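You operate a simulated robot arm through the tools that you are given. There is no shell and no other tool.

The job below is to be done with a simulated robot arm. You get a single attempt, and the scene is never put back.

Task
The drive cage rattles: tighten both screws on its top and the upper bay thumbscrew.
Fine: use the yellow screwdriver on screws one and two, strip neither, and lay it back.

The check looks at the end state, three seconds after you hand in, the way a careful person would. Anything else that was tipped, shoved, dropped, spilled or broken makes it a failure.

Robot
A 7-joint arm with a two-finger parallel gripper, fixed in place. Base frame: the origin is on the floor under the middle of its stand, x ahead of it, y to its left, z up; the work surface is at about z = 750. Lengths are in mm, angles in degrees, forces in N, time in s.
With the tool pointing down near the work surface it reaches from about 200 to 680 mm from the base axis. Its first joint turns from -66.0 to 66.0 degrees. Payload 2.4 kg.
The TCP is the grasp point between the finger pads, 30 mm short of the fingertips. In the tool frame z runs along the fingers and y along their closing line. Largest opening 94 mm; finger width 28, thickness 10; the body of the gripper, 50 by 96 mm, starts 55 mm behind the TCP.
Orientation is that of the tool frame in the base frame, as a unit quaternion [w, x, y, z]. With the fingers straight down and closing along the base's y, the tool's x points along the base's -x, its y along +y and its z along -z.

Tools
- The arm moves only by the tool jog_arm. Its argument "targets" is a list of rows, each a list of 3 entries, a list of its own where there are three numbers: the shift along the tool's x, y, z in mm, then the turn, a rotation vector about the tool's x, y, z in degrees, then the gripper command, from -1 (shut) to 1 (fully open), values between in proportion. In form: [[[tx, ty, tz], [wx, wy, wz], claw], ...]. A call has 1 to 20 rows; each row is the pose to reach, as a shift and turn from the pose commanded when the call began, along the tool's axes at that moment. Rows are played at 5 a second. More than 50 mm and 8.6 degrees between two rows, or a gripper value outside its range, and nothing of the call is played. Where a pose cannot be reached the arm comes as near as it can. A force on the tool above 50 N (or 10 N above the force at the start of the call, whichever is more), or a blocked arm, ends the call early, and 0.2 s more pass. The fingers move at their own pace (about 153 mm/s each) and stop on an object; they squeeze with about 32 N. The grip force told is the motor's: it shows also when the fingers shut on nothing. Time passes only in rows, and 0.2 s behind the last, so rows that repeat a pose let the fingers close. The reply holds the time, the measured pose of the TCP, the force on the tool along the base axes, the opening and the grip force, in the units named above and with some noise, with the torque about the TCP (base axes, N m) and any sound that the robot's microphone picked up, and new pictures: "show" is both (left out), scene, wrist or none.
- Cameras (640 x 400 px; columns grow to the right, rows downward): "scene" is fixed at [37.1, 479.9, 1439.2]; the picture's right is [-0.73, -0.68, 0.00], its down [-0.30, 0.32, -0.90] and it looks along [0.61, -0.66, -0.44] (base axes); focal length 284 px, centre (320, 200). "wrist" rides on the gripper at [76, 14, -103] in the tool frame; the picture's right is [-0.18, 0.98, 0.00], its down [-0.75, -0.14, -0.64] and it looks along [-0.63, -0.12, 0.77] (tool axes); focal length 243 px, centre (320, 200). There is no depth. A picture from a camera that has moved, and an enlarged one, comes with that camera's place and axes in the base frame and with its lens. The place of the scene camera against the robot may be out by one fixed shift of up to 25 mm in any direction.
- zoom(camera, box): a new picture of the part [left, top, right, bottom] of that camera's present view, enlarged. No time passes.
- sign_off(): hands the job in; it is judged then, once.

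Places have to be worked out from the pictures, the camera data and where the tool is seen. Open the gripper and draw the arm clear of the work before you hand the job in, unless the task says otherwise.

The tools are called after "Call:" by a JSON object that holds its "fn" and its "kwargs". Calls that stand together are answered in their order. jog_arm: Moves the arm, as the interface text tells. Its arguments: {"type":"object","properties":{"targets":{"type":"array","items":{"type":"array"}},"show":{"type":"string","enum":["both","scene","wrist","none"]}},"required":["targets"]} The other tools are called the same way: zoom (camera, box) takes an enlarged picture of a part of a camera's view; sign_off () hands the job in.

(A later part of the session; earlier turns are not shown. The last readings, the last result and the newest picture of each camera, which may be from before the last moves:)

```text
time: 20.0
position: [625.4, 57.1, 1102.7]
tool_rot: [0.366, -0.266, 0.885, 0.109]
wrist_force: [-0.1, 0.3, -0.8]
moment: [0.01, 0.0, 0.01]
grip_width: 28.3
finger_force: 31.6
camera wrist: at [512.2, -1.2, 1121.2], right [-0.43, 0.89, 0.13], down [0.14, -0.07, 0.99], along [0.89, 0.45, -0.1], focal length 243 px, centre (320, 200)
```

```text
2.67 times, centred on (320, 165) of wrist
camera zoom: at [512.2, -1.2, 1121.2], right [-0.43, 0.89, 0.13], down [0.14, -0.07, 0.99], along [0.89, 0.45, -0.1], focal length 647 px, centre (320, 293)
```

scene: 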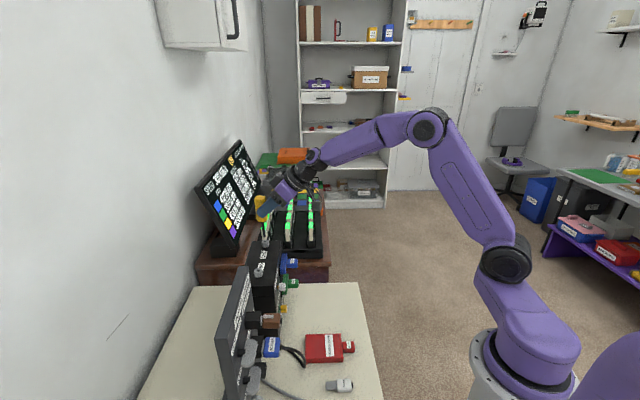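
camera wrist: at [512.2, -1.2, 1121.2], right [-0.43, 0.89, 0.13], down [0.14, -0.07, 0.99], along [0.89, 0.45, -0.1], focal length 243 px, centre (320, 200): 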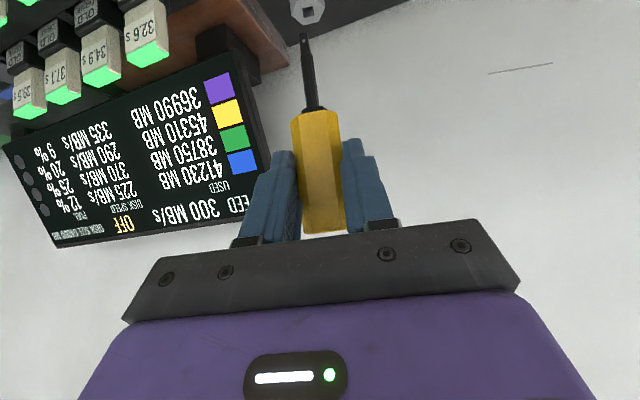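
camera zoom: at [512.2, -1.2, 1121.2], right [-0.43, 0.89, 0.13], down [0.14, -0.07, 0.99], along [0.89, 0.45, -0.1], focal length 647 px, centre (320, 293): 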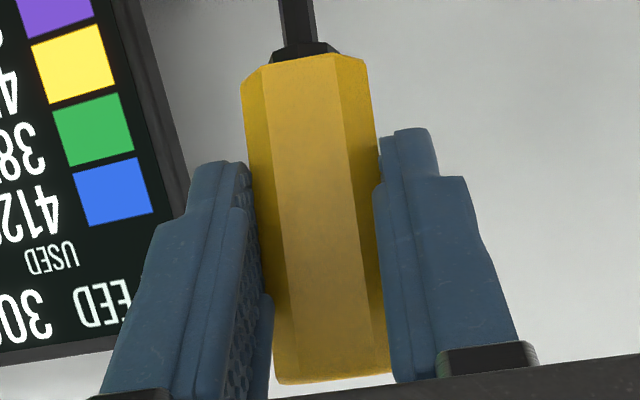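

The grip is in fact stable (the width change was sensor noise), and the bit's edge is parallel to the socket edge. Combining both cameras, ONE's head top is near (638, 71, 985) and the tip needs to shift about (-5.5, +2.8) mm; I'll make that shift at this height and look again.

Call:
{"fn": "jog_arm", "kwargs": {"targets": [[[1.1, 2.7, -1.1], [0, 0, 0], -1], [[2.2, 5.4, -2.2], [0, 0, 0], -1], [[2.2, 5.4, -2.2], [0, 0, 0], -1]], "show": "wrist"}}

Call:
{"fn": "zoom", "kwargs": {"camera": "wrist", "box": [290, 0, 330, 60]}}

Call:
{"fn": "zoom", "kwargs": {"camera": "scene", "box": [262, 220, 287, 250]}}

```text
time: 20.8
position: [619.1, 57.9, 1101.5]
tool_rot: [0.367, -0.266, 0.885, 0.11]
wrist_force: [0.5, -0.5, -0.9]
moment: [-0.04, 0.0, 0.0]
grip_width: 28.3
finger_force: 32.1
camera wrist: at [507.1, 1.6, 1121.1], right [-0.43, 0.89, 0.13], down [0.14, -0.07, 0.99], along [0.89, 0.45, -0.1], focal length 243 px, centre (320, 200)
```

wrist: 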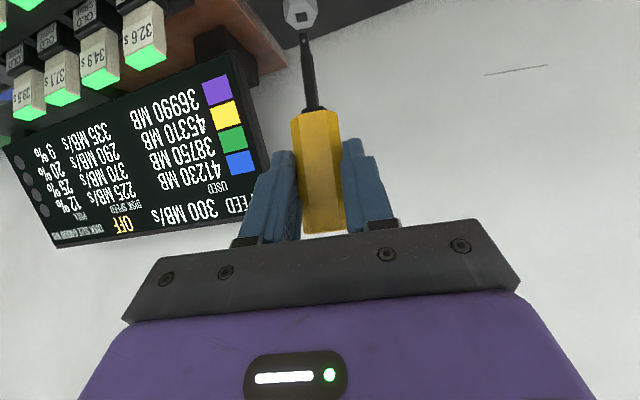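

```text
6.67 times, centred on (310, 30) of wrist
camera zoom: at [507.1, 1.6, 1121.1], right [-0.43, 0.89, 0.13], down [0.14, -0.07, 0.99], along [0.89, 0.45, -0.1], focal length 1618 px, centre (387, 1333)
```

zoom: 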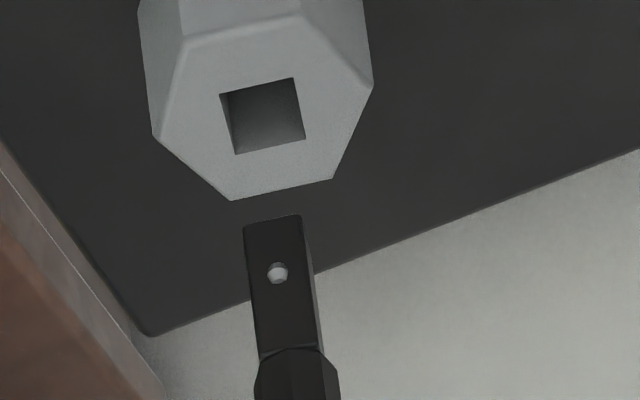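

```text
13.33 times, centred on (274, 235) of scene
camera zoom: at [37.1, 479.9, 1439.2], right [-0.73, -0.68, 0.0], down [-0.3, 0.32, -0.9], along [0.61, -0.66, -0.44], focal length 3785 px, centre (927, -267)
```

zoom: 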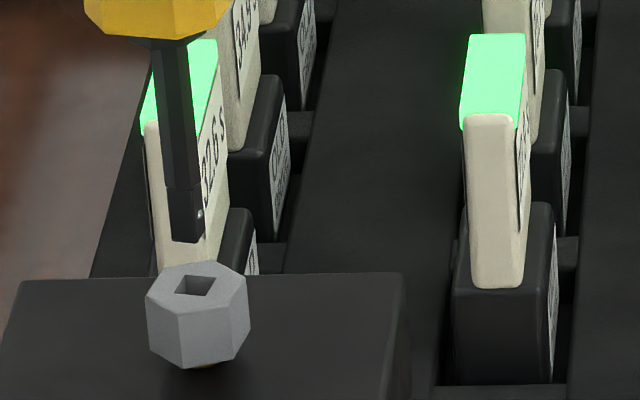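

Both views now put the tip within about 0.5–0.7 mm of the socket axis, roughly 12–13 mm above it. I'll apply a small correction and descend 8 mm, then re-check.

Call:
{"fn": "jog_arm", "kwargs": {"targets": [[[3, 0.1, 2.7], [0, 0, 0], -1], [[6, 0.2, 5.3], [0, 0, 0], -1], [[6, 0.2, 5.3], [0, 0, 0], -1]], "show": "none"}}

Call:
{"fn": "zoom", "kwargs": {"camera": "wrist", "box": [290, 0, 330, 60]}}

Call:
{"fn": "zoom", "kwargs": {"camera": "scene", "box": [262, 225, 287, 255]}}

```text
time: 21.6
position: [619.6, 59.3, 1093.2]
tool_rot: [0.365, -0.267, 0.885, 0.11]
wrist_force: [-0.4, 0.6, -0.9]
moment: [0.0, -0.02, 0.01]
grip_width: 28.4
finger_force: 32.0
```

```text
6.67 times, centred on (310, 30) of wrist
camera zoom: at [506.9, 1.4, 1112.8], right [-0.43, 0.89, 0.13], down [0.14, -0.07, 0.99], along [0.89, 0.45, -0.1], focal length 1618 px, centre (387, 1333)
```

zoom: 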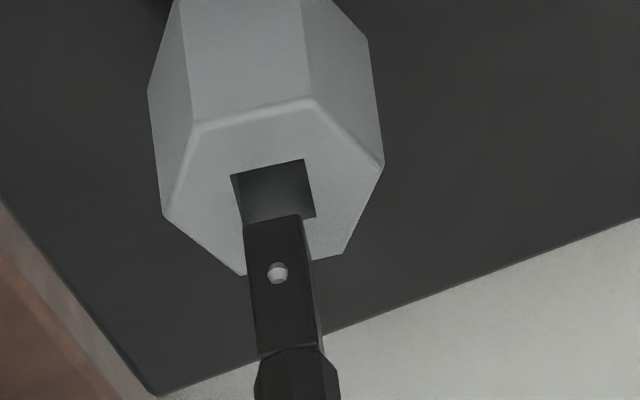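

```text
13.33 times, centred on (274, 240) of scene
camera zoom: at [37.1, 479.9, 1439.2], right [-0.73, -0.68, 0.0], down [-0.3, 0.32, -0.9], along [0.61, -0.66, -0.44], focal length 3785 px, centre (927, -333)
```

zoom: 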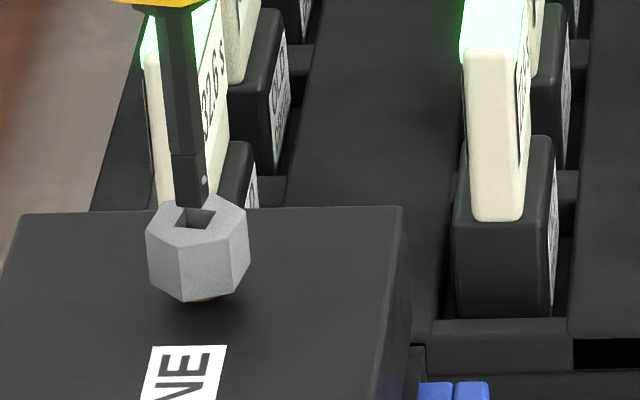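

Tip sits about 5 mm above the socket, offset ~1 mm toward +x; the bit (~6 mm) is smaller than the socket (~7.4 mm), so entry should be easy. I'll correct and lower to just inside the rim, checking force.

Call:
{"fn": "jog_arm", "kwargs": {"targets": [[[2, 0.47, 0.8], [0, 0, 0], -1], [[4.2, 0.47, 2.9], [0, 0, 0], -1], [[6.3, 0.47, 5], [0, 0, 0], -1], [[6.3, 0.47, 5], [0, 0, 0], -1]], "show": "none"}}

Call:
{"fn": "zoom", "kwargs": {"camera": "wrist", "box": [290, 0, 330, 60]}}

Call:
{"fn": "zoom", "kwargs": {"camera": "scene", "box": [262, 225, 287, 255]}}

```text
time: 22.6
position: [618.4, 59.2, 1085.4]
tool_rot: [0.366, -0.266, 0.885, 0.109]
wrist_force: [0.1, -1.1, -1.0]
moment: [-0.01, 0.04, -0.04]
grip_width: 28.5
finger_force: 32.0
```

```text
6.67 times, centred on (310, 30) of wrist
camera zoom: at [506.2, 1.6, 1104.7], right [-0.43, 0.89, 0.13], down [0.14, -0.07, 0.99], along [0.89, 0.45, -0.1], focal length 1618 px, centre (387, 1333)
```

zoom: 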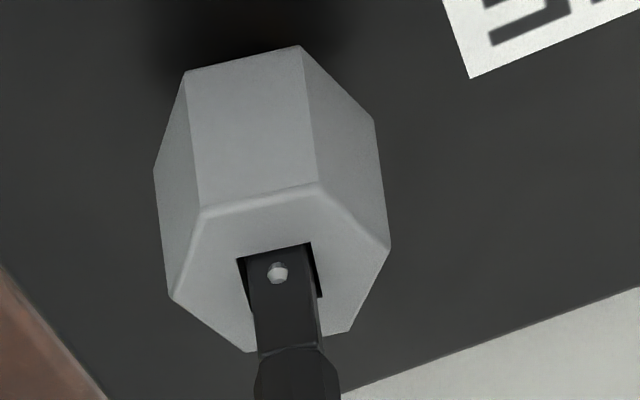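

```text
13.33 times, centred on (274, 240) of scene
camera zoom: at [37.1, 479.9, 1439.2], right [-0.73, -0.68, 0.0], down [-0.3, 0.32, -0.9], along [0.61, -0.66, -0.44], focal length 3785 px, centre (927, -333)
```

zoom: 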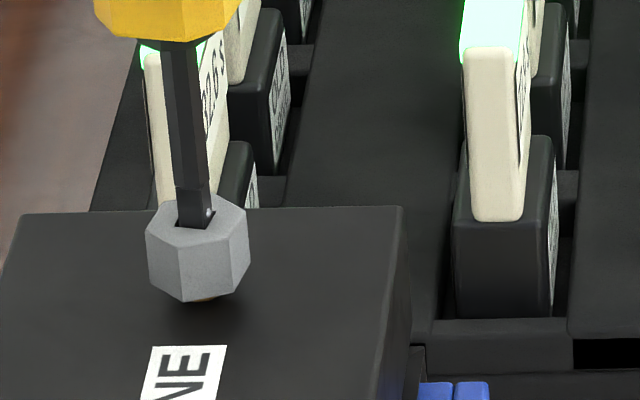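

The bit has entered the socket with no force. I'll continue down in small steps until it seats, monitoring force.

Call:
{"fn": "jog_arm", "kwargs": {"targets": [[[1.06, 0, 1.06], [0, 0, 0], -1], [[2.12, 0, 2.12], [0, 0, 0], -1], [[3.18, 0, 3.18], [0, 0, 0], -1], [[3.18, 0, 3.18], [0, 0, 0], -1]], "show": "none"}}

Call:
{"fn": "zoom", "kwargs": {"camera": "wrist", "box": [290, 0, 330, 60]}}

Call:
{"fn": "zoom", "kwargs": {"camera": "scene", "box": [262, 225, 287, 255]}}

```text
time: 23.6
position: [617.9, 58.6, 1080.6]
tool_rot: [0.366, -0.266, 0.885, 0.109]
wrist_force: [1.7, 0.5, 1.7]
moment: [0.12, -0.19, 0.02]
grip_width: 27.9
finger_force: 32.5
```

```text
6.67 times, centred on (310, 30) of wrist
camera zoom: at [506.0, 1.3, 1100.5], right [-0.43, 0.89, 0.13], down [0.14, -0.07, 0.99], along [0.89, 0.45, -0.1], focal length 1618 px, centre (387, 1333)
```

zoom: 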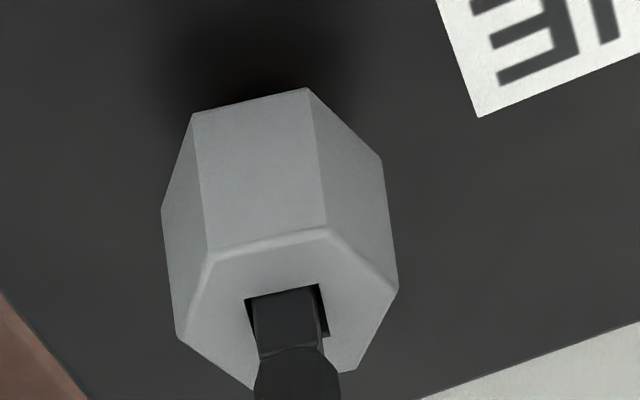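

```text
13.33 times, centred on (274, 240) of scene
camera zoom: at [37.1, 479.9, 1439.2], right [-0.73, -0.68, 0.0], down [-0.3, 0.32, -0.9], along [0.61, -0.66, -0.44], focal length 3785 px, centre (927, -333)
```

zoom: 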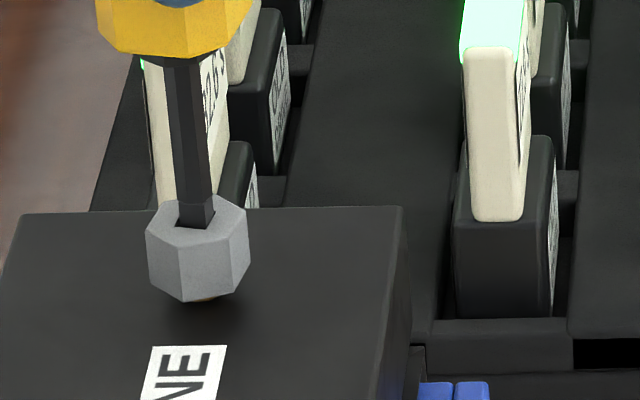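

About 7.5 mm of the 13 mm bit is in, with a light 1.7 N touch on the near wall. I'll ease 0.7 mm outward and keep descending gently.

Call:
{"fn": "jog_arm", "kwargs": {"targets": [[[-0.5, 0, 0.5], [0, 0, 0], -1], [[0.56, 0, 1.56], [0, 0, 0], -1], [[1.6, 0, 2.6], [0, 0, 0], -1], [[1.6, 0, 2.6], [0, 0, 0], -1]], "show": "none"}}

Call:
{"fn": "zoom", "kwargs": {"camera": "wrist", "box": [290, 0, 330, 60]}}

Call:
{"fn": "zoom", "kwargs": {"camera": "scene", "box": [262, 225, 287, 255]}}

```text
time: 24.6
position: [619.4, 58.9, 1077.8]
tool_rot: [0.367, -0.266, 0.885, 0.11]
wrist_force: [-0.6, -0.9, 0.0]
moment: [0.03, -0.02, -0.01]
grip_width: 28.0
finger_force: 31.3
```

```text
6.67 times, centred on (310, 30) of wrist
camera zoom: at [506.7, 1.3, 1097.4], right [-0.43, 0.89, 0.13], down [0.14, -0.07, 0.99], along [0.89, 0.45, -0.1], focal length 1618 px, centre (387, 1333)
```

zoom: 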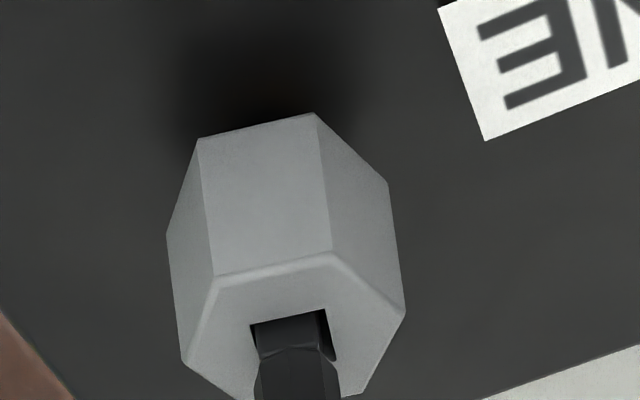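

```text
13.33 times, centred on (274, 240) of scene
camera zoom: at [37.1, 479.9, 1439.2], right [-0.73, -0.68, 0.0], down [-0.3, 0.32, -0.9], along [0.61, -0.66, -0.44], focal length 3785 px, centre (927, -333)
```

zoom: 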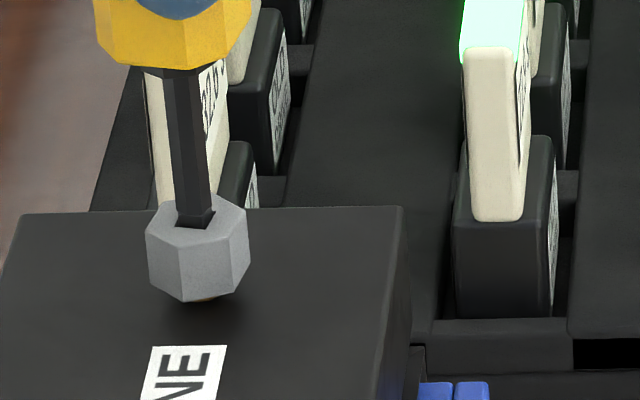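

Force is nil and ~10.5 mm of the bit is in. I'll try another 2 mm to find the seat.

Call:
{"fn": "jog_arm", "kwargs": {"targets": [[[0.7, 0, 0.7], [0, 0, 0], -1], [[1.4, 0, 1.4], [0, 0, 0], -1], [[1.4, 0, 1.4], [0, 0, 0], -1]], "show": "none"}}

Call:
{"fn": "zoom", "kwargs": {"camera": "wrist", "box": [290, 0, 330, 60]}}

```text
time: 25.4
position: [619.4, 59.6, 1078.0]
tool_rot: [0.367, -0.266, 0.884, 0.11]
wrist_force: [-3.8, 0.3, 8.3]
moment: [0.06, 0.11, 0.02]
grip_width: 28.3
finger_force: 32.1
```

```text
6.67 times, centred on (310, 30) of wrist
camera zoom: at [506.8, 1.3, 1096.1], right [-0.43, 0.89, 0.13], down [0.14, -0.07, 0.99], along [0.89, 0.45, -0.09], focal length 1618 px, centre (387, 1333)
```

zoom: 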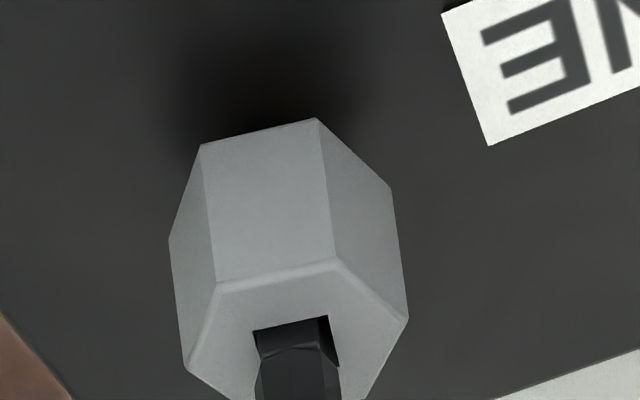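

Seated: 8 N upward reaction. Now I turn clockwise about the driver axis (keeping the axis fixed) by 30° and watch torque and the hex head.

Call:
{"fn": "jog_arm", "kwargs": {"targets": [[[-0.2, 2.84, 0.2], [5.3, 0, 5.3], -1], [[-0.64, 5.62, 0.64], [10.6, 0, 10.6], -1], [[-1.35, 8.29, 1.35], [15.9, 0, 15.9], -1], [[-2.3, 10.81, 2.3], [21.2, 0, 21.2], -1]], "show": "wrist"}}

Call:
{"fn": "zoom", "kwargs": {"camera": "wrist", "box": [280, 0, 340, 80]}}

Call:
{"fn": "zoom", "kwargs": {"camera": "scene", "box": [262, 225, 287, 255]}}

```text
time: 26.4
position: [613.5, 87.9, 1076.5]
tool_rot: [0.383, -0.091, 0.919, 0.036]
wrist_force: [-8.9, -18.8, 9.4]
moment: [-0.99, 0.56, -0.62]
grip_width: 33.9
finger_force: 31.8
stopped in row 4: the force on the tool passed its limit at 62 N (the readings are from after the stop); the commanded pose is now the measured one
camera wrist: at [487.4, 76.9, 1096.2], right [-0.06, 0.99, 0.13], down [0.1, -0.12, 0.99], along [0.99, 0.07, -0.09], focal length 243 px, centre (320, 200)
```

wrist: 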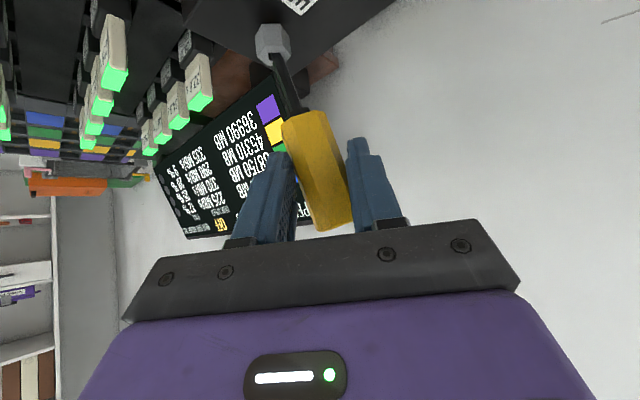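

```text
5.00 times, centred on (310, 40) of wrist
camera zoom: at [487.4, 76.9, 1096.2], right [-0.06, 0.99, 0.13], down [0.1, -0.12, 0.99], along [0.99, 0.07, -0.09], focal length 1213 px, centre (370, 1000)
```

zoom: 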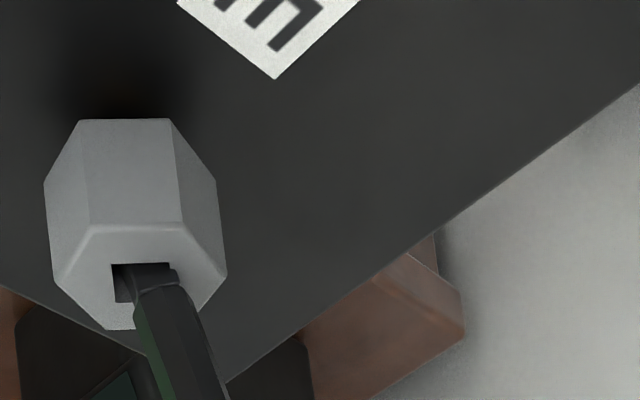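

```text
13.33 times, centred on (274, 240) of scene
camera zoom: at [36.6, 479.2, 1439.4], right [-0.73, -0.68, 0.0], down [-0.3, 0.32, -0.9], along [0.61, -0.66, -0.44], focal length 3785 px, centre (927, -333)
```

zoom: 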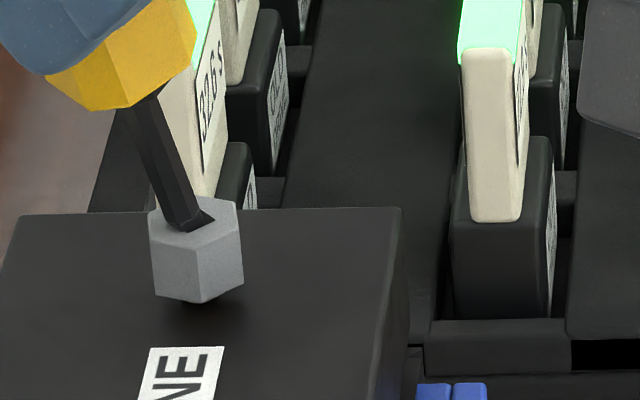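

The arm overshot sideways: the TCP went ~20 mm too far in +y and the driver is leaning in the socket, though the head did turn with it (about 22°) and the cage hasn't moved. I'll bring the TCP back slowly to where the driver axis is vertical over the screw.

Call:
{"fn": "jog_arm", "kwargs": {"targets": [[[0.2, -4, -0.2], [0, 0, 0], -1], [[0.4, -8, -0.4], [0, 0, 0], -1], [[0.6, -12, -0.6], [0, 0, 0], -1], [[0.8, -16, -0.8], [0, 0, 0], -1], [[0.95, -19, -0.9], [0, 0, 0], -1], [[0.95, -20.8, -0.9], [0, 0, 0], -1], [[0.95, -20.8, -0.9], [0, 0, 0], -1]], "show": "both"}}

Call:
{"fn": "zoom", "kwargs": {"camera": "wrist", "box": [270, 0, 370, 120]}}

Call:
{"fn": "zoom", "kwargs": {"camera": "scene", "box": [250, 200, 310, 270]}}

```text
time: 28.0
position: [615.5, 74.2, 1076.6]
tool_rot: [0.383, -0.095, 0.918, 0.038]
wrist_force: [2.1, -1.8, 7.1]
moment: [-0.18, -0.41, -0.03]
grip_width: 29.6
finger_force: 32.1
camera wrist: at [490.0, 61.2, 1096.1], right [-0.07, 0.99, 0.13], down [0.1, -0.12, 0.99], along [0.99, 0.08, -0.09], focal length 243 px, centre (320, 200)
```

scene: 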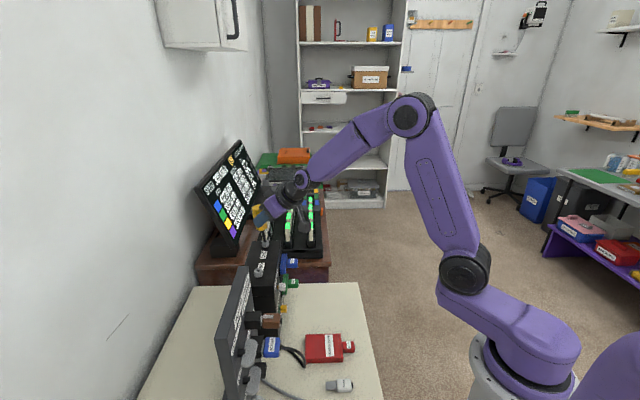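
wrist: 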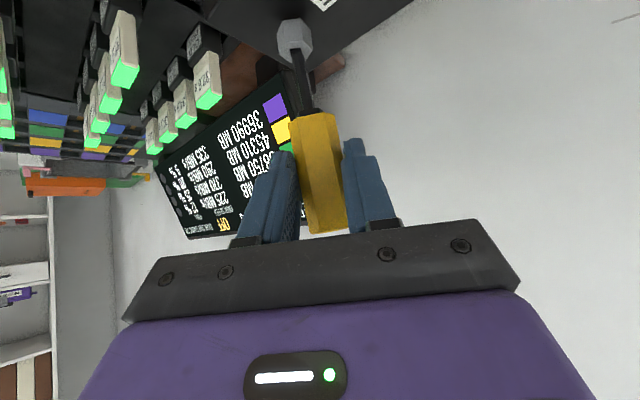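

```text
3.33 times, centred on (320, 60) of wrist
camera zoom: at [490.0, 61.2, 1096.1], right [-0.07, 0.99, 0.13], down [0.1, -0.12, 0.99], along [0.99, 0.08, -0.09], focal length 809 px, centre (320, 667)
```

zoom: 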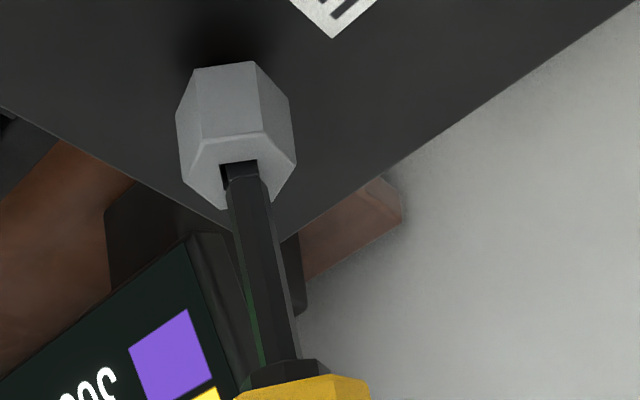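

```text
5.71 times, centred on (280, 235) of scene
camera zoom: at [36.9, 479.8, 1439.2], right [-0.73, -0.68, 0.0], down [-0.3, 0.32, -0.9], along [0.61, -0.66, -0.44], focal length 1622 px, centre (549, 0)
```

zoom: 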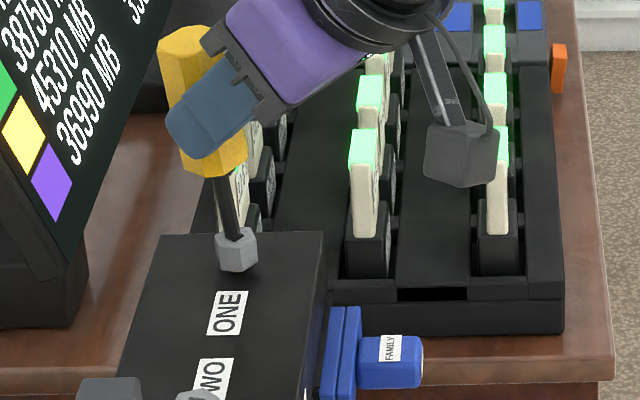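

It is nearly upright again; the overshoot came from rotating too fast (wrist lag), so from now on I'll turn at ~1.5° per row. First I'll bring the TCP the remaining ~7 mm to the vertical position.

Call:
{"fn": "jog_arm", "kwargs": {"targets": [[[0.1, -1.8, -0.1], [0, 0, 0], -1], [[0.25, -3.6, -0.25], [0, 0, 0], -1], [[0.35, -5.4, -0.35], [0, 0, 0], -1], [[0.47, -7.2, -0.47], [0, 0, 0], -1], [[0.47, -7.2, -0.47], [0, 0, 0], -1], [[0.47, -7.2, -0.47], [0, 0, 0], -1]], "show": "wrist"}}

Call:
{"fn": "zoom", "kwargs": {"camera": "wrist", "box": [270, 0, 370, 120]}}

Call:
{"fn": "zoom", "kwargs": {"camera": "scene", "box": [250, 200, 310, 270]}}

```text
time: 29.4
position: [617.1, 66.5, 1076.7]
tool_rot: [0.382, -0.096, 0.919, 0.038]
wrist_force: [1.4, 4.8, 8.4]
moment: [0.49, -0.3, 0.05]
grip_width: 27.7
finger_force: 32.0
camera wrist: at [490.8, 54.6, 1095.6], right [-0.07, 0.99, 0.13], down [0.1, -0.12, 0.99], along [0.99, 0.09, -0.09], focal length 243 px, centre (320, 200)
```

wrist: 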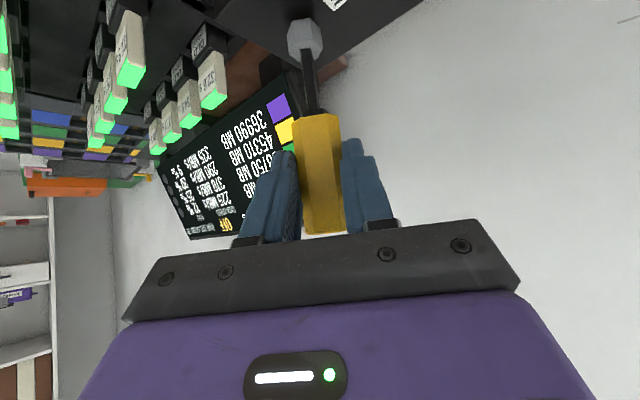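

```text
3.33 times, centred on (320, 60) of wrist
camera zoom: at [490.8, 54.6, 1095.6], right [-0.07, 0.99, 0.13], down [0.1, -0.12, 0.99], along [0.99, 0.09, -0.09], focal length 809 px, centre (320, 667)
```

zoom: 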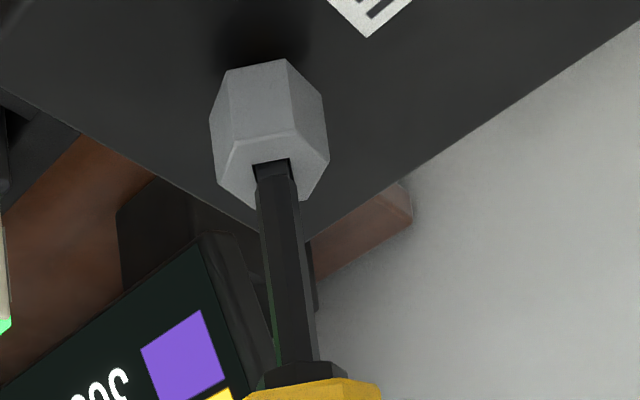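

```text
5.71 times, centred on (280, 235) of scene
camera zoom: at [36.9, 480.0, 1439.2], right [-0.73, -0.68, 0.0], down [-0.3, 0.32, -0.9], along [0.61, -0.66, -0.44], focal length 1622 px, centre (549, 0)
```

zoom: 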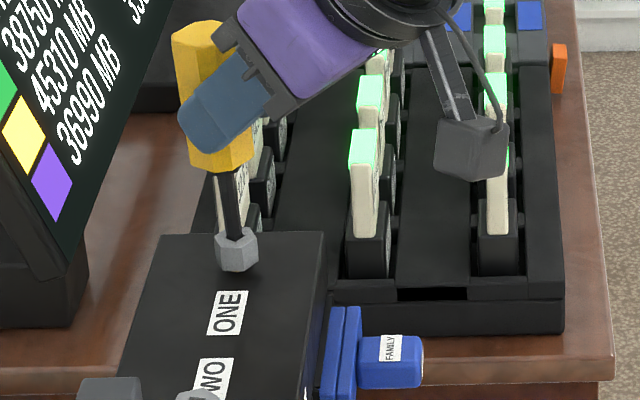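

The driver is close to vertical with ~8 N axial load and a small side force. I'll relieve 1.5 mm sideways and turn another 20° clockwise slowly at 2° per row.

Call:
{"fn": "jog_arm", "kwargs": {"targets": [[[0, 1.5, 0], [0, 0, 0], -1], [[-0.03, 2.26, 0.03], [1.41, 0, 1.41], -1], [[-0.07, 3.02, 0.07], [2.83, 0, 2.83], -1], [[-0.13, 3.77, 0.13], [4.24, 0, 4.24], -1], [[-0.21, 4.53, 0.21], [5.66, 0, 5.66], -1], [[-0.31, 5.27, 0.31], [7.07, 0, 7.07], -1], [[-0.43, 6.02, 0.43], [8.49, 0, 8.49], -1], [[-0.57, 6.75, 0.57], [9.9, 0, 9.9], -1], [[-0.72, 7.48, 0.72], [11.31, 0, 11.31], -1], [[-0.9, 8.2, 0.9], [12.73, 0, 12.73], -1], [[-1.09, 8.92, 1.09], [14.14, 0, 14.14], -1], [[-1.09, 8.92, 1.09], [14.14, 0, 14.14], -1], [[-1.09, 8.92, 1.09], [14.14, 0, 14.14], -1]], "show": "wrist"}}

Call:
{"fn": "zoom", "kwargs": {"camera": "wrist", "box": [270, 0, 370, 120]}}

Call:
{"fn": "zoom", "kwargs": {"camera": "scene", "box": [262, 225, 287, 255]}}

```text
time: 32.2
position: [615.7, 75.5, 1076.2]
tool_rot: [0.383, 0.066, 0.921, -0.029]
wrist_force: [2.0, -2.8, 6.1]
moment: [-0.31, -0.39, -0.03]
grip_width: 27.9
finger_force: 32.0
camera wrist: at [493.9, 107.1, 1095.3], right [0.27, 0.95, 0.13], down [0.05, -0.15, 0.99], along [0.96, -0.26, -0.09], focal length 243 px, centre (320, 200)
```

wrist: 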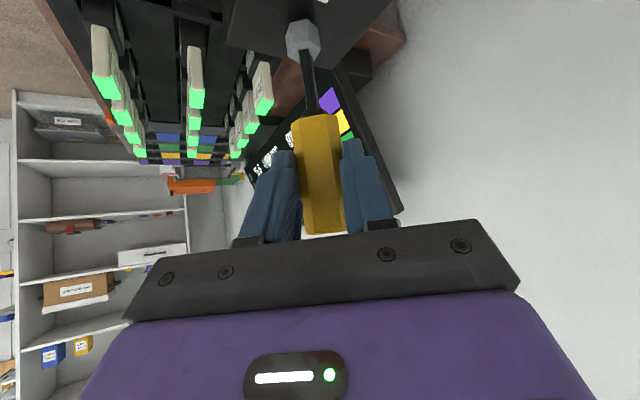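

```text
3.33 times, centred on (320, 60) of wrist
camera zoom: at [493.9, 107.1, 1095.3], right [0.27, 0.95, 0.13], down [0.05, -0.15, 0.99], along [0.96, -0.26, -0.09], focal length 809 px, centre (320, 667)
```

zoom: 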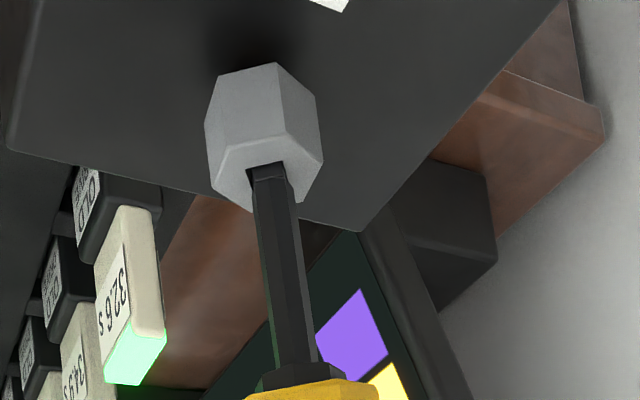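

```text
13.33 times, centred on (274, 240) of scene
camera zoom: at [37.0, 479.8, 1439.2], right [-0.73, -0.68, 0.0], down [-0.3, 0.32, -0.9], along [0.61, -0.66, -0.44], focal length 3785 px, centre (927, -333)
```

zoom: 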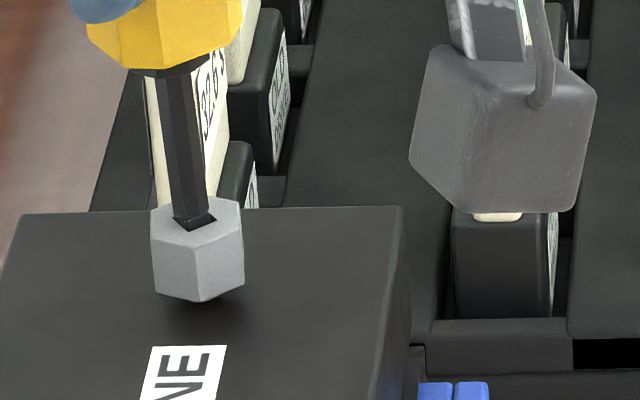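

The gripper turned 20° more (now az -8°), with little force. I'll zoom tightly on the head to measure how far it really has turned.

Call:
{"fn": "zoom", "kwargs": {"camera": "scene", "box": [266, 236, 286, 250]}}

Call:
{"fn": "zoom", "kwargs": {"camera": "wrist", "box": [270, 10, 330, 80]}}

```text
16.00 times, centred on (276, 243) of scene
camera zoom: at [37.0, 479.8, 1439.2], right [-0.73, -0.68, 0.0], down [-0.3, 0.32, -0.9], along [0.61, -0.66, -0.44], focal length 4542 px, centre (1024, -488)
```

zoom: 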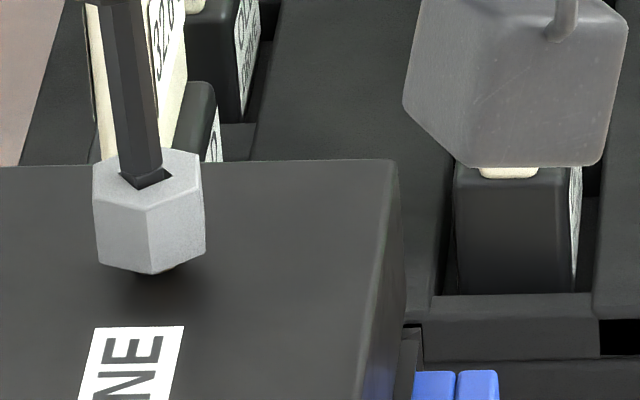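

```text
5.71 times, centred on (300, 45) of wrist
camera zoom: at [493.9, 107.1, 1095.3], right [0.27, 0.95, 0.13], down [0.05, -0.15, 0.99], along [0.96, -0.26, -0.09], focal length 1386 px, centre (434, 1086)
```

zoom: 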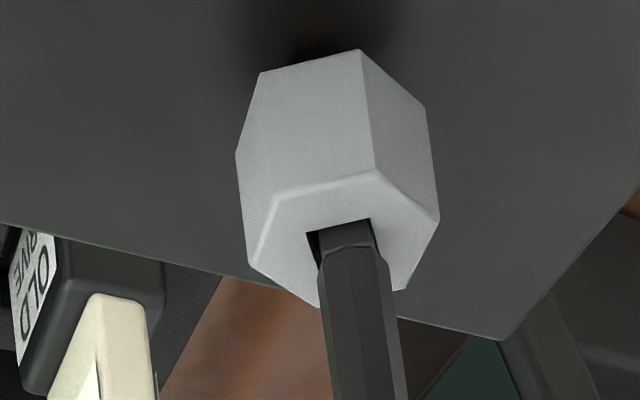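

The head has followed the driver (~40° so far) with almost no torque, so it is still running free. I'll continue 40° more at 2° per row, with small side-force corrections and a slight descent.

Call:
{"fn": "jog_arm", "kwargs": {"targets": [[[-0.18, 0.36, 0.25], [1.41, 0, 1.41], -1], [[-0.37, 0.72, 0.52], [2.83, 0, 2.83], -1], [[-0.59, 1.07, 0.81], [4.24, 0, 4.24], -1], [[-0.64, 1.83, 0.92], [5.66, 0, 5.66], -1], [[-0.7, 2.57, 1.05], [7.07, 0, 7.07], -1], [[-0.78, 3.32, 1.21], [8.49, 0, 8.49], -1], [[-0.88, 4.05, 1.38], [9.9, 0, 9.9], -1], [[-1.0, 4.78, 1.57], [11.31, 0, 11.31], -1], [[-1.15, 5.5, 1.78], [12.73, 0, 12.73], -1], [[-1.3, 6.22, 2.01], [14.14, 0, 14.14], -1], [[-1.47, 6.92, 2.25], [15.56, 0, 15.56], -1], [[-1.66, 7.61, 2.51], [16.97, 0, 16.97], -1], [[-1.87, 8.29, 2.79], [18.38, 0, 18.38], -1], [[-2.09, 8.96, 3.08], [19.8, 0, 19.8], -1], [[-2.33, 9.61, 3.39], [21.21, 0, 21.21], -1], [[-2.59, 10.25, 3.72], [22.63, 0, 22.63], -1], [[-2.86, 10.88, 4.06], [24.04, 0, 24.04], -1], [[-3.15, 11.49, 4.42], [25.46, 0, 25.46], -1], [[-3.44, 12.08, 4.79], [26.87, 0, 26.87], -1], [[-3.76, 12.66, 5.18], [28.28, 0, 28.28], -1]], "show": "wrist"}}

Call:
{"fn": "zoom", "kwargs": {"camera": "scene", "box": [266, 236, 286, 250]}}

Call:
{"fn": "zoom", "kwargs": {"camera": "wrist", "box": [270, 10, 330, 80]}}

```text
time: 36.4
position: [624.6, 87.5, 1077.5]
tool_rot: [0.352, 0.377, 0.842, -0.157]
wrist_force: [-9.7, -1.5, 11.8]
moment: [-0.4, 0.65, -0.08]
grip_width: 28.1
finger_force: 32.3
camera wrist: at [551.6, 190.0, 1095.0], right [0.82, 0.56, 0.13], down [-0.06, -0.15, 0.99], along [0.57, -0.82, -0.09], focal length 243 px, centre (320, 200)
```

wrist: 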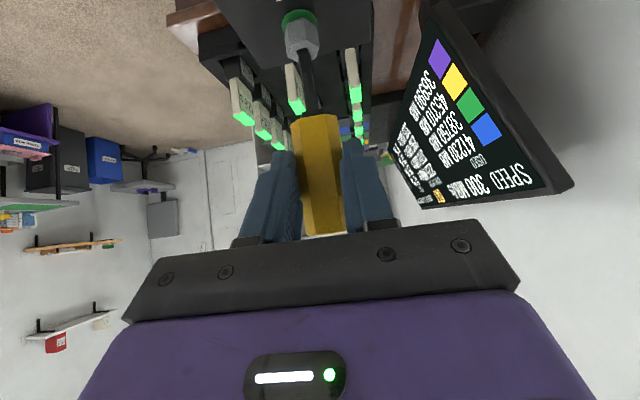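

```text
16.00 times, centred on (276, 243) of scene
camera zoom: at [36.5, 479.8, 1439.3], right [-0.73, -0.68, 0.0], down [-0.3, 0.32, -0.9], along [0.61, -0.66, -0.44], focal length 4542 px, centre (1024, -488)
```

zoom: 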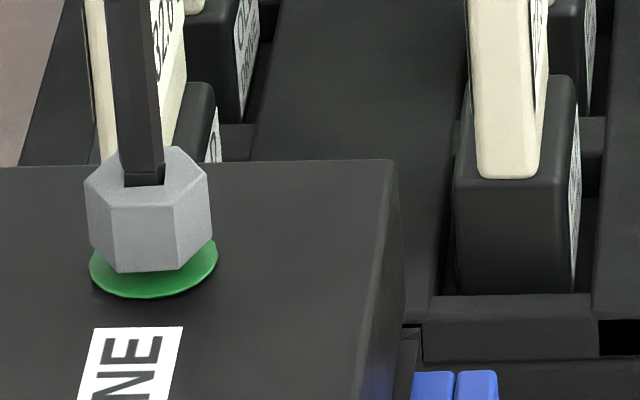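

```text
5.71 times, centred on (300, 45) of wrist
camera zoom: at [551.6, 190.0, 1095.0], right [0.82, 0.56, 0.13], down [-0.06, -0.15, 0.99], along [0.57, -0.82, -0.09], focal length 1386 px, centre (434, 1086)
```

zoom: 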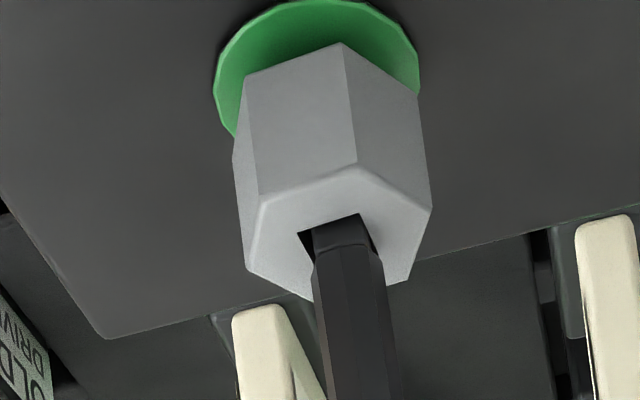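

A green ring has appeared under screw ONE's head – the same sign that the already-tight yellow thumbscrew shows – so ONE is tight; I stop turning here. I'll relax the side load and lift the bit straight out.

Call:
{"fn": "jog_arm", "kwargs": {"targets": [[[0.35, -1, -0.35], [0, 0, 0], -1], [[0.7, -1.8, -0.7], [0, 0, 0], -1], [[-1.5, -1.8, -2.9], [0, 0, 0], -1], [[-4, -1.8, -5.4], [0, 0, 0], -1], [[-7.5, -1.8, -8.9], [0, 0, 0], -1], [[-12, -1.8, -13.4], [0, 0, 0], -1], [[-18, -1.8, -19.4], [0, 0, 0], -1], [[-28, -1.8, -29.4], [0, 0, 0], -1], [[-42, -1.8, -43.4], [0, 0, 0], -1], [[-42, -1.8, -43.4], [0, 0, 0], -1]], "show": "both"}}

Call:
{"fn": "zoom", "kwargs": {"camera": "scene", "box": [210, 200, 310, 310]}}

Call:
{"fn": "zoom", "kwargs": {"camera": "wrist", "box": [270, 0, 350, 120]}}

```text
time: 38.6
position: [623.5, 86.7, 1135.9]
tool_rot: [0.351, 0.377, 0.842, -0.157]
wrist_force: [-0.7, -0.5, -0.4]
moment: [-0.03, 0.0, 0.02]
grip_width: 27.5
finger_force: 32.5
camera wrist: at [550.3, 190.1, 1155.1], right [0.82, 0.56, 0.13], down [-0.06, -0.15, 0.99], along [0.57, -0.82, -0.09], focal length 243 px, centre (320, 200)
```

scene: 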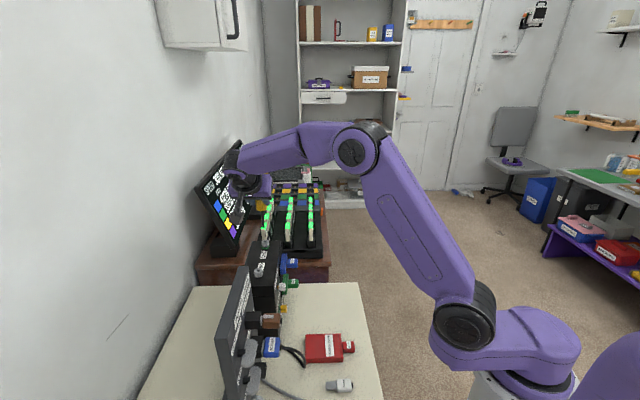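
wrist: 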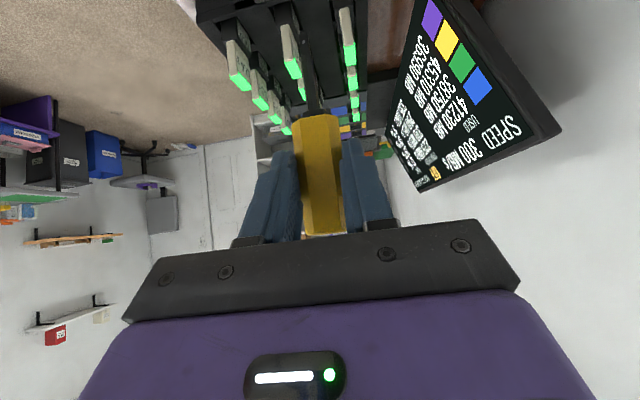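

```text
3.64 times, centred on (260, 255) of scene
camera zoom: at [37.1, 479.9, 1439.2], right [-0.73, -0.68, 0.0], down [-0.3, 0.32, -0.9], along [0.61, -0.66, -0.44], focal length 1032 px, centre (538, 0)
```

zoom: 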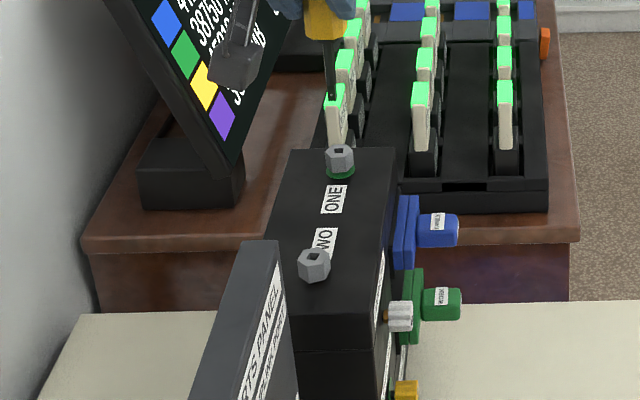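

```text
3.33 times, centred on (310, 60) of wrist
camera zoom: at [550.3, 190.1, 1155.1], right [0.82, 0.56, 0.13], down [-0.06, -0.15, 0.99], along [0.57, -0.82, -0.09], focal length 809 px, centre (353, 667)
```

zoom: 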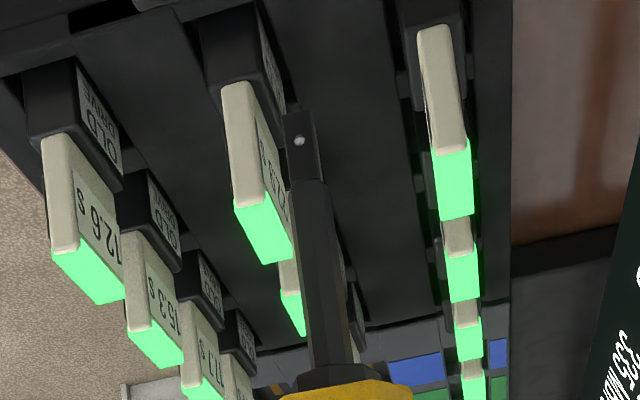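

ONE is tight (green ring) and the driver came out clean. I'll now swing back to azimuth 33° while moving to above screw TWO at ≈(545.5, 163), tip staying about 35–45 mm above its head.

Call:
{"fn": "jog_arm", "kwargs": {"targets": [[[4.7, -1.6, -4.1], [-3.2, 0, -3.2], -1], [[9.3, -3.2, -8.2], [-6.4, 0, -6.4], -1], [[14, -4.8, -12.3], [-9.6, 0, -9.6], -1], [[18.7, -6.4, -16.4], [-12.8, 0, -12.8], -1], [[23.4, -8, -20.5], [-16, 0, -16], -1], [[28, -9.6, -24.6], [-19.2, 0, -19.2], -1], [[32.7, -11.2, -28.7], [-22.4, 0, -22.4], -1], [[37.4, -12.8, -32.8], [-25.6, 0, -25.6], -1], [[42, -14.4, -36.9], [-28.8, 0, -28.8], -1], [[46.7, -16, -40.9], [-32, 0, -32], -1], [[51.4, -17.6, -45], [-35.2, 0, -35.2], -1], [[56.1, -19.2, -49.1], [-38.4, 0, -38.4], -1], [[60.7, -20.8, -53.2], [-41.6, 0, -41.6], -1], [[65.4, -22.4, -57.3], [-44.8, 0, -44.8], -1], [[70.1, -24, -61.4], [-48, 0, -48], -1], [[74.8, -25.6, -65.5], [-51.2, 0, -51.2], -1], [[79.4, -27.2, -69.6], [-54.4, 0, -54.4], -1], [[84.1, -28.8, -73.7], [-57.6, 0, -57.6], -1], [[84.1, -28.8, -73.7], [-57.6, 0, -57.6], -1]], "show": "both"}}

Call:
{"fn": "zoom", "kwargs": {"camera": "scene", "box": [230, 220, 290, 290]}}

Call:
{"fn": "zoom", "kwargs": {"camera": "wrist", "box": [270, 0, 350, 120]}}

```text
time: 42.6
position: [526.5, 151.7, 1129.1]
tool_rot: [0.368, -0.265, 0.885, 0.108]
wrist_force: [-0.1, -0.3, -0.1]
moment: [-0.04, 0.01, 0.0]
grip_width: 27.9
finger_force: 31.8
camera wrist: at [413.9, 94.1, 1148.3], right [-0.43, 0.89, 0.13], down [0.14, -0.07, 0.99], along [0.89, 0.44, -0.09], focal length 243 px, centre (320, 200)
```

scene: 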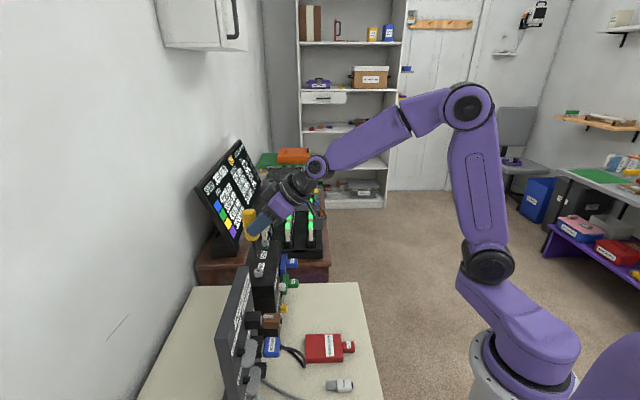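
wrist: 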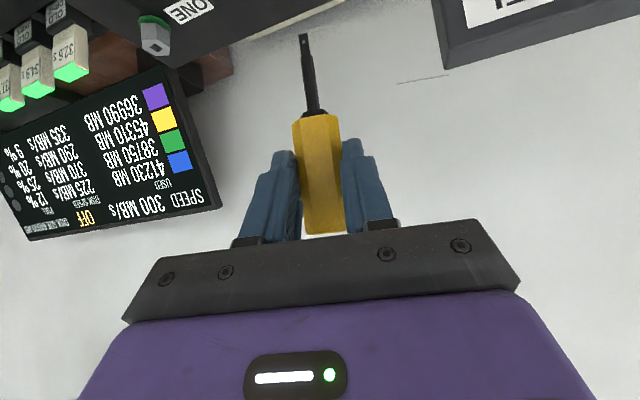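

```text
5.71 times, centred on (260, 255) of scene
camera zoom: at [37.1, 479.9, 1439.2], right [-0.73, -0.68, 0.0], down [-0.3, 0.32, -0.9], along [0.61, -0.66, -0.44], focal length 1622 px, centre (663, -114)
```

zoom: 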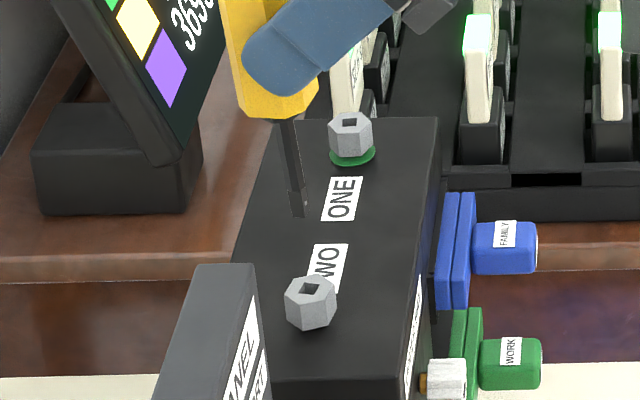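

```text
3.33 times, centred on (310, 60) of wrist
camera zoom: at [413.9, 94.1, 1148.3], right [-0.43, 0.89, 0.13], down [0.14, -0.07, 0.99], along [0.89, 0.44, -0.09], focal length 809 px, centre (353, 667)
```

zoom: 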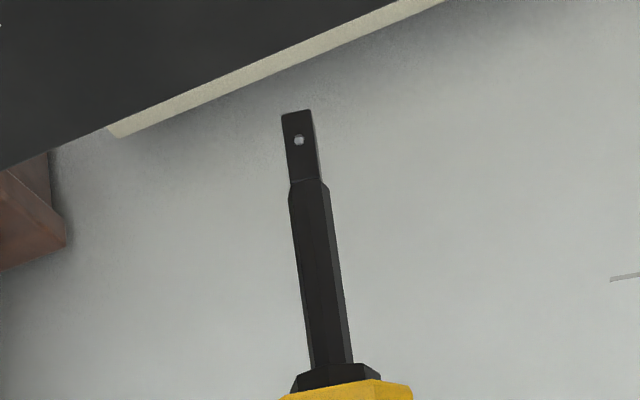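

The tip is ~40 mm above TWO and within ~1 mm in the scene's plane. I'll correct that and descend 27 mm so the wrist camera sees the socket.

Call:
{"fn": "jog_arm", "kwargs": {"targets": [[[6.6, 0, 6.2], [0, 0, 0], -1], [[13.1, -0.1, 12.3], [0, 0, 0], -1], [[19.7, -0.15, 18.5], [0, 0, 0], -1], [[19.7, -0.15, 18.5], [0, 0, 0], -1], [[19.7, -0.15, 18.5], [0, 0, 0], -1]], "show": "none"}}

Call:
{"fn": "zoom", "kwargs": {"camera": "wrist", "box": [290, 0, 330, 60]}}

Call:
{"fn": "zoom", "kwargs": {"camera": "scene", "box": [245, 250, 275, 280]}}

```text
time: 43.8
position: [526.9, 150.5, 1101.8]
tool_rot: [0.368, -0.265, 0.885, 0.109]
wrist_force: [0.3, -0.1, -1.0]
moment: [0.0, 0.01, -0.01]
grip_width: 27.7
finger_force: 31.8
```

```text
6.67 times, centred on (310, 30) of wrist
camera zoom: at [413.1, 93.4, 1120.5], right [-0.43, 0.89, 0.13], down [0.14, -0.07, 0.99], along [0.89, 0.44, -0.09], focal length 1618 px, centre (387, 1333)
```

zoom: 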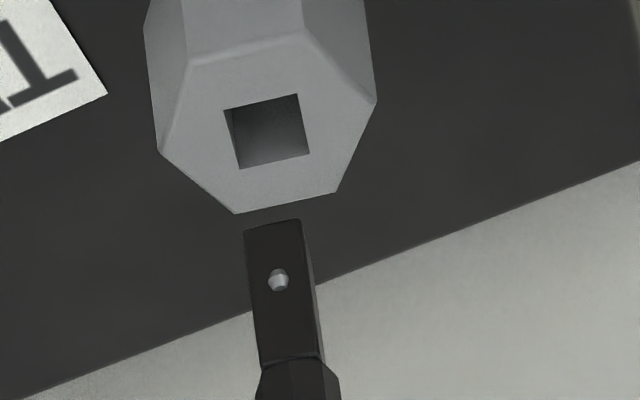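

```text
13.33 times, centred on (260, 265) of scene
camera zoom: at [37.1, 479.9, 1439.2], right [-0.73, -0.68, 0.0], down [-0.3, 0.32, -0.9], along [0.61, -0.66, -0.44], focal length 3785 px, centre (1120, -667)
```

zoom: 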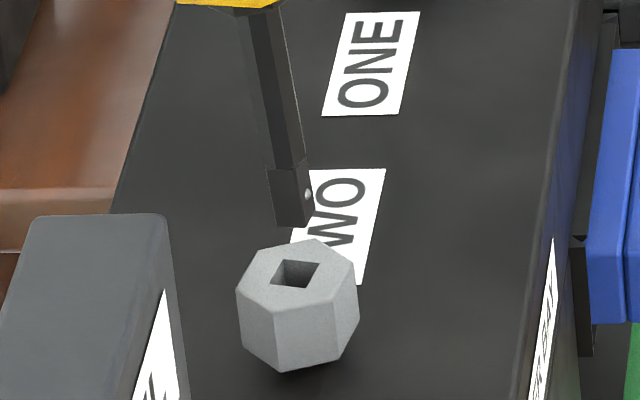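

Both views agree: the tip is ~12.8 mm above TWO's socket, about 0.6 mm off in y, edges parallel. Correcting and descending 8 mm.

Call:
{"fn": "jog_arm", "kwargs": {"targets": [[[2.7, 0.25, 2.9], [0, 0, 0], -1], [[5.4, 0.48, 5.9], [0, 0, 0], -1], [[5.4, 0.48, 5.9], [0, 0, 0], -1], [[5.4, 0.48, 5.9], [0, 0, 0], -1]], "show": "none"}}

Call:
{"fn": "zoom", "kwargs": {"camera": "wrist", "box": [290, 0, 330, 60]}}

Call:
{"fn": "zoom", "kwargs": {"camera": "scene", "box": [245, 250, 275, 280]}}

```text
time: 44.8
position: [526.2, 150.2, 1093.8]
tool_rot: [0.368, -0.264, 0.885, 0.107]
wrist_force: [0.2, -0.9, -0.4]
moment: [-0.01, -0.03, 0.01]
grip_width: 27.8
finger_force: 31.7
```

```text
6.67 times, centred on (310, 30) of wrist
camera zoom: at [412.4, 93.5, 1112.1], right [-0.43, 0.89, 0.13], down [0.14, -0.07, 0.99], along [0.89, 0.44, -0.09], focal length 1618 px, centre (387, 1333)
```

zoom: 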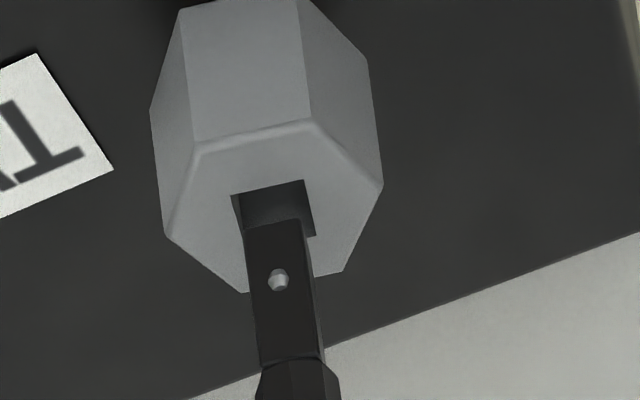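

```text
13.33 times, centred on (260, 265) of scene
camera zoom: at [37.1, 479.9, 1439.2], right [-0.73, -0.68, 0.0], down [-0.3, 0.32, -0.9], along [0.61, -0.66, -0.44], focal length 3785 px, centre (1120, -667)
```

zoom: 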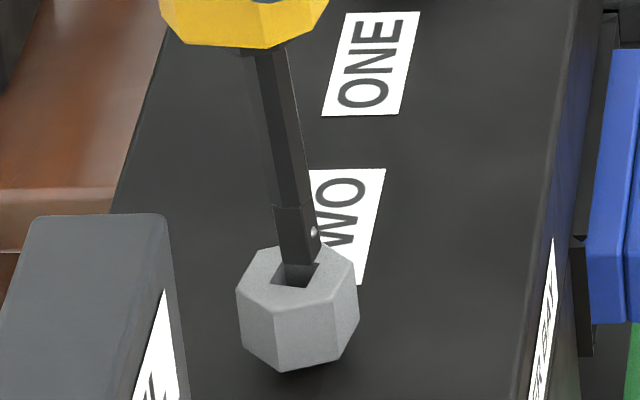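

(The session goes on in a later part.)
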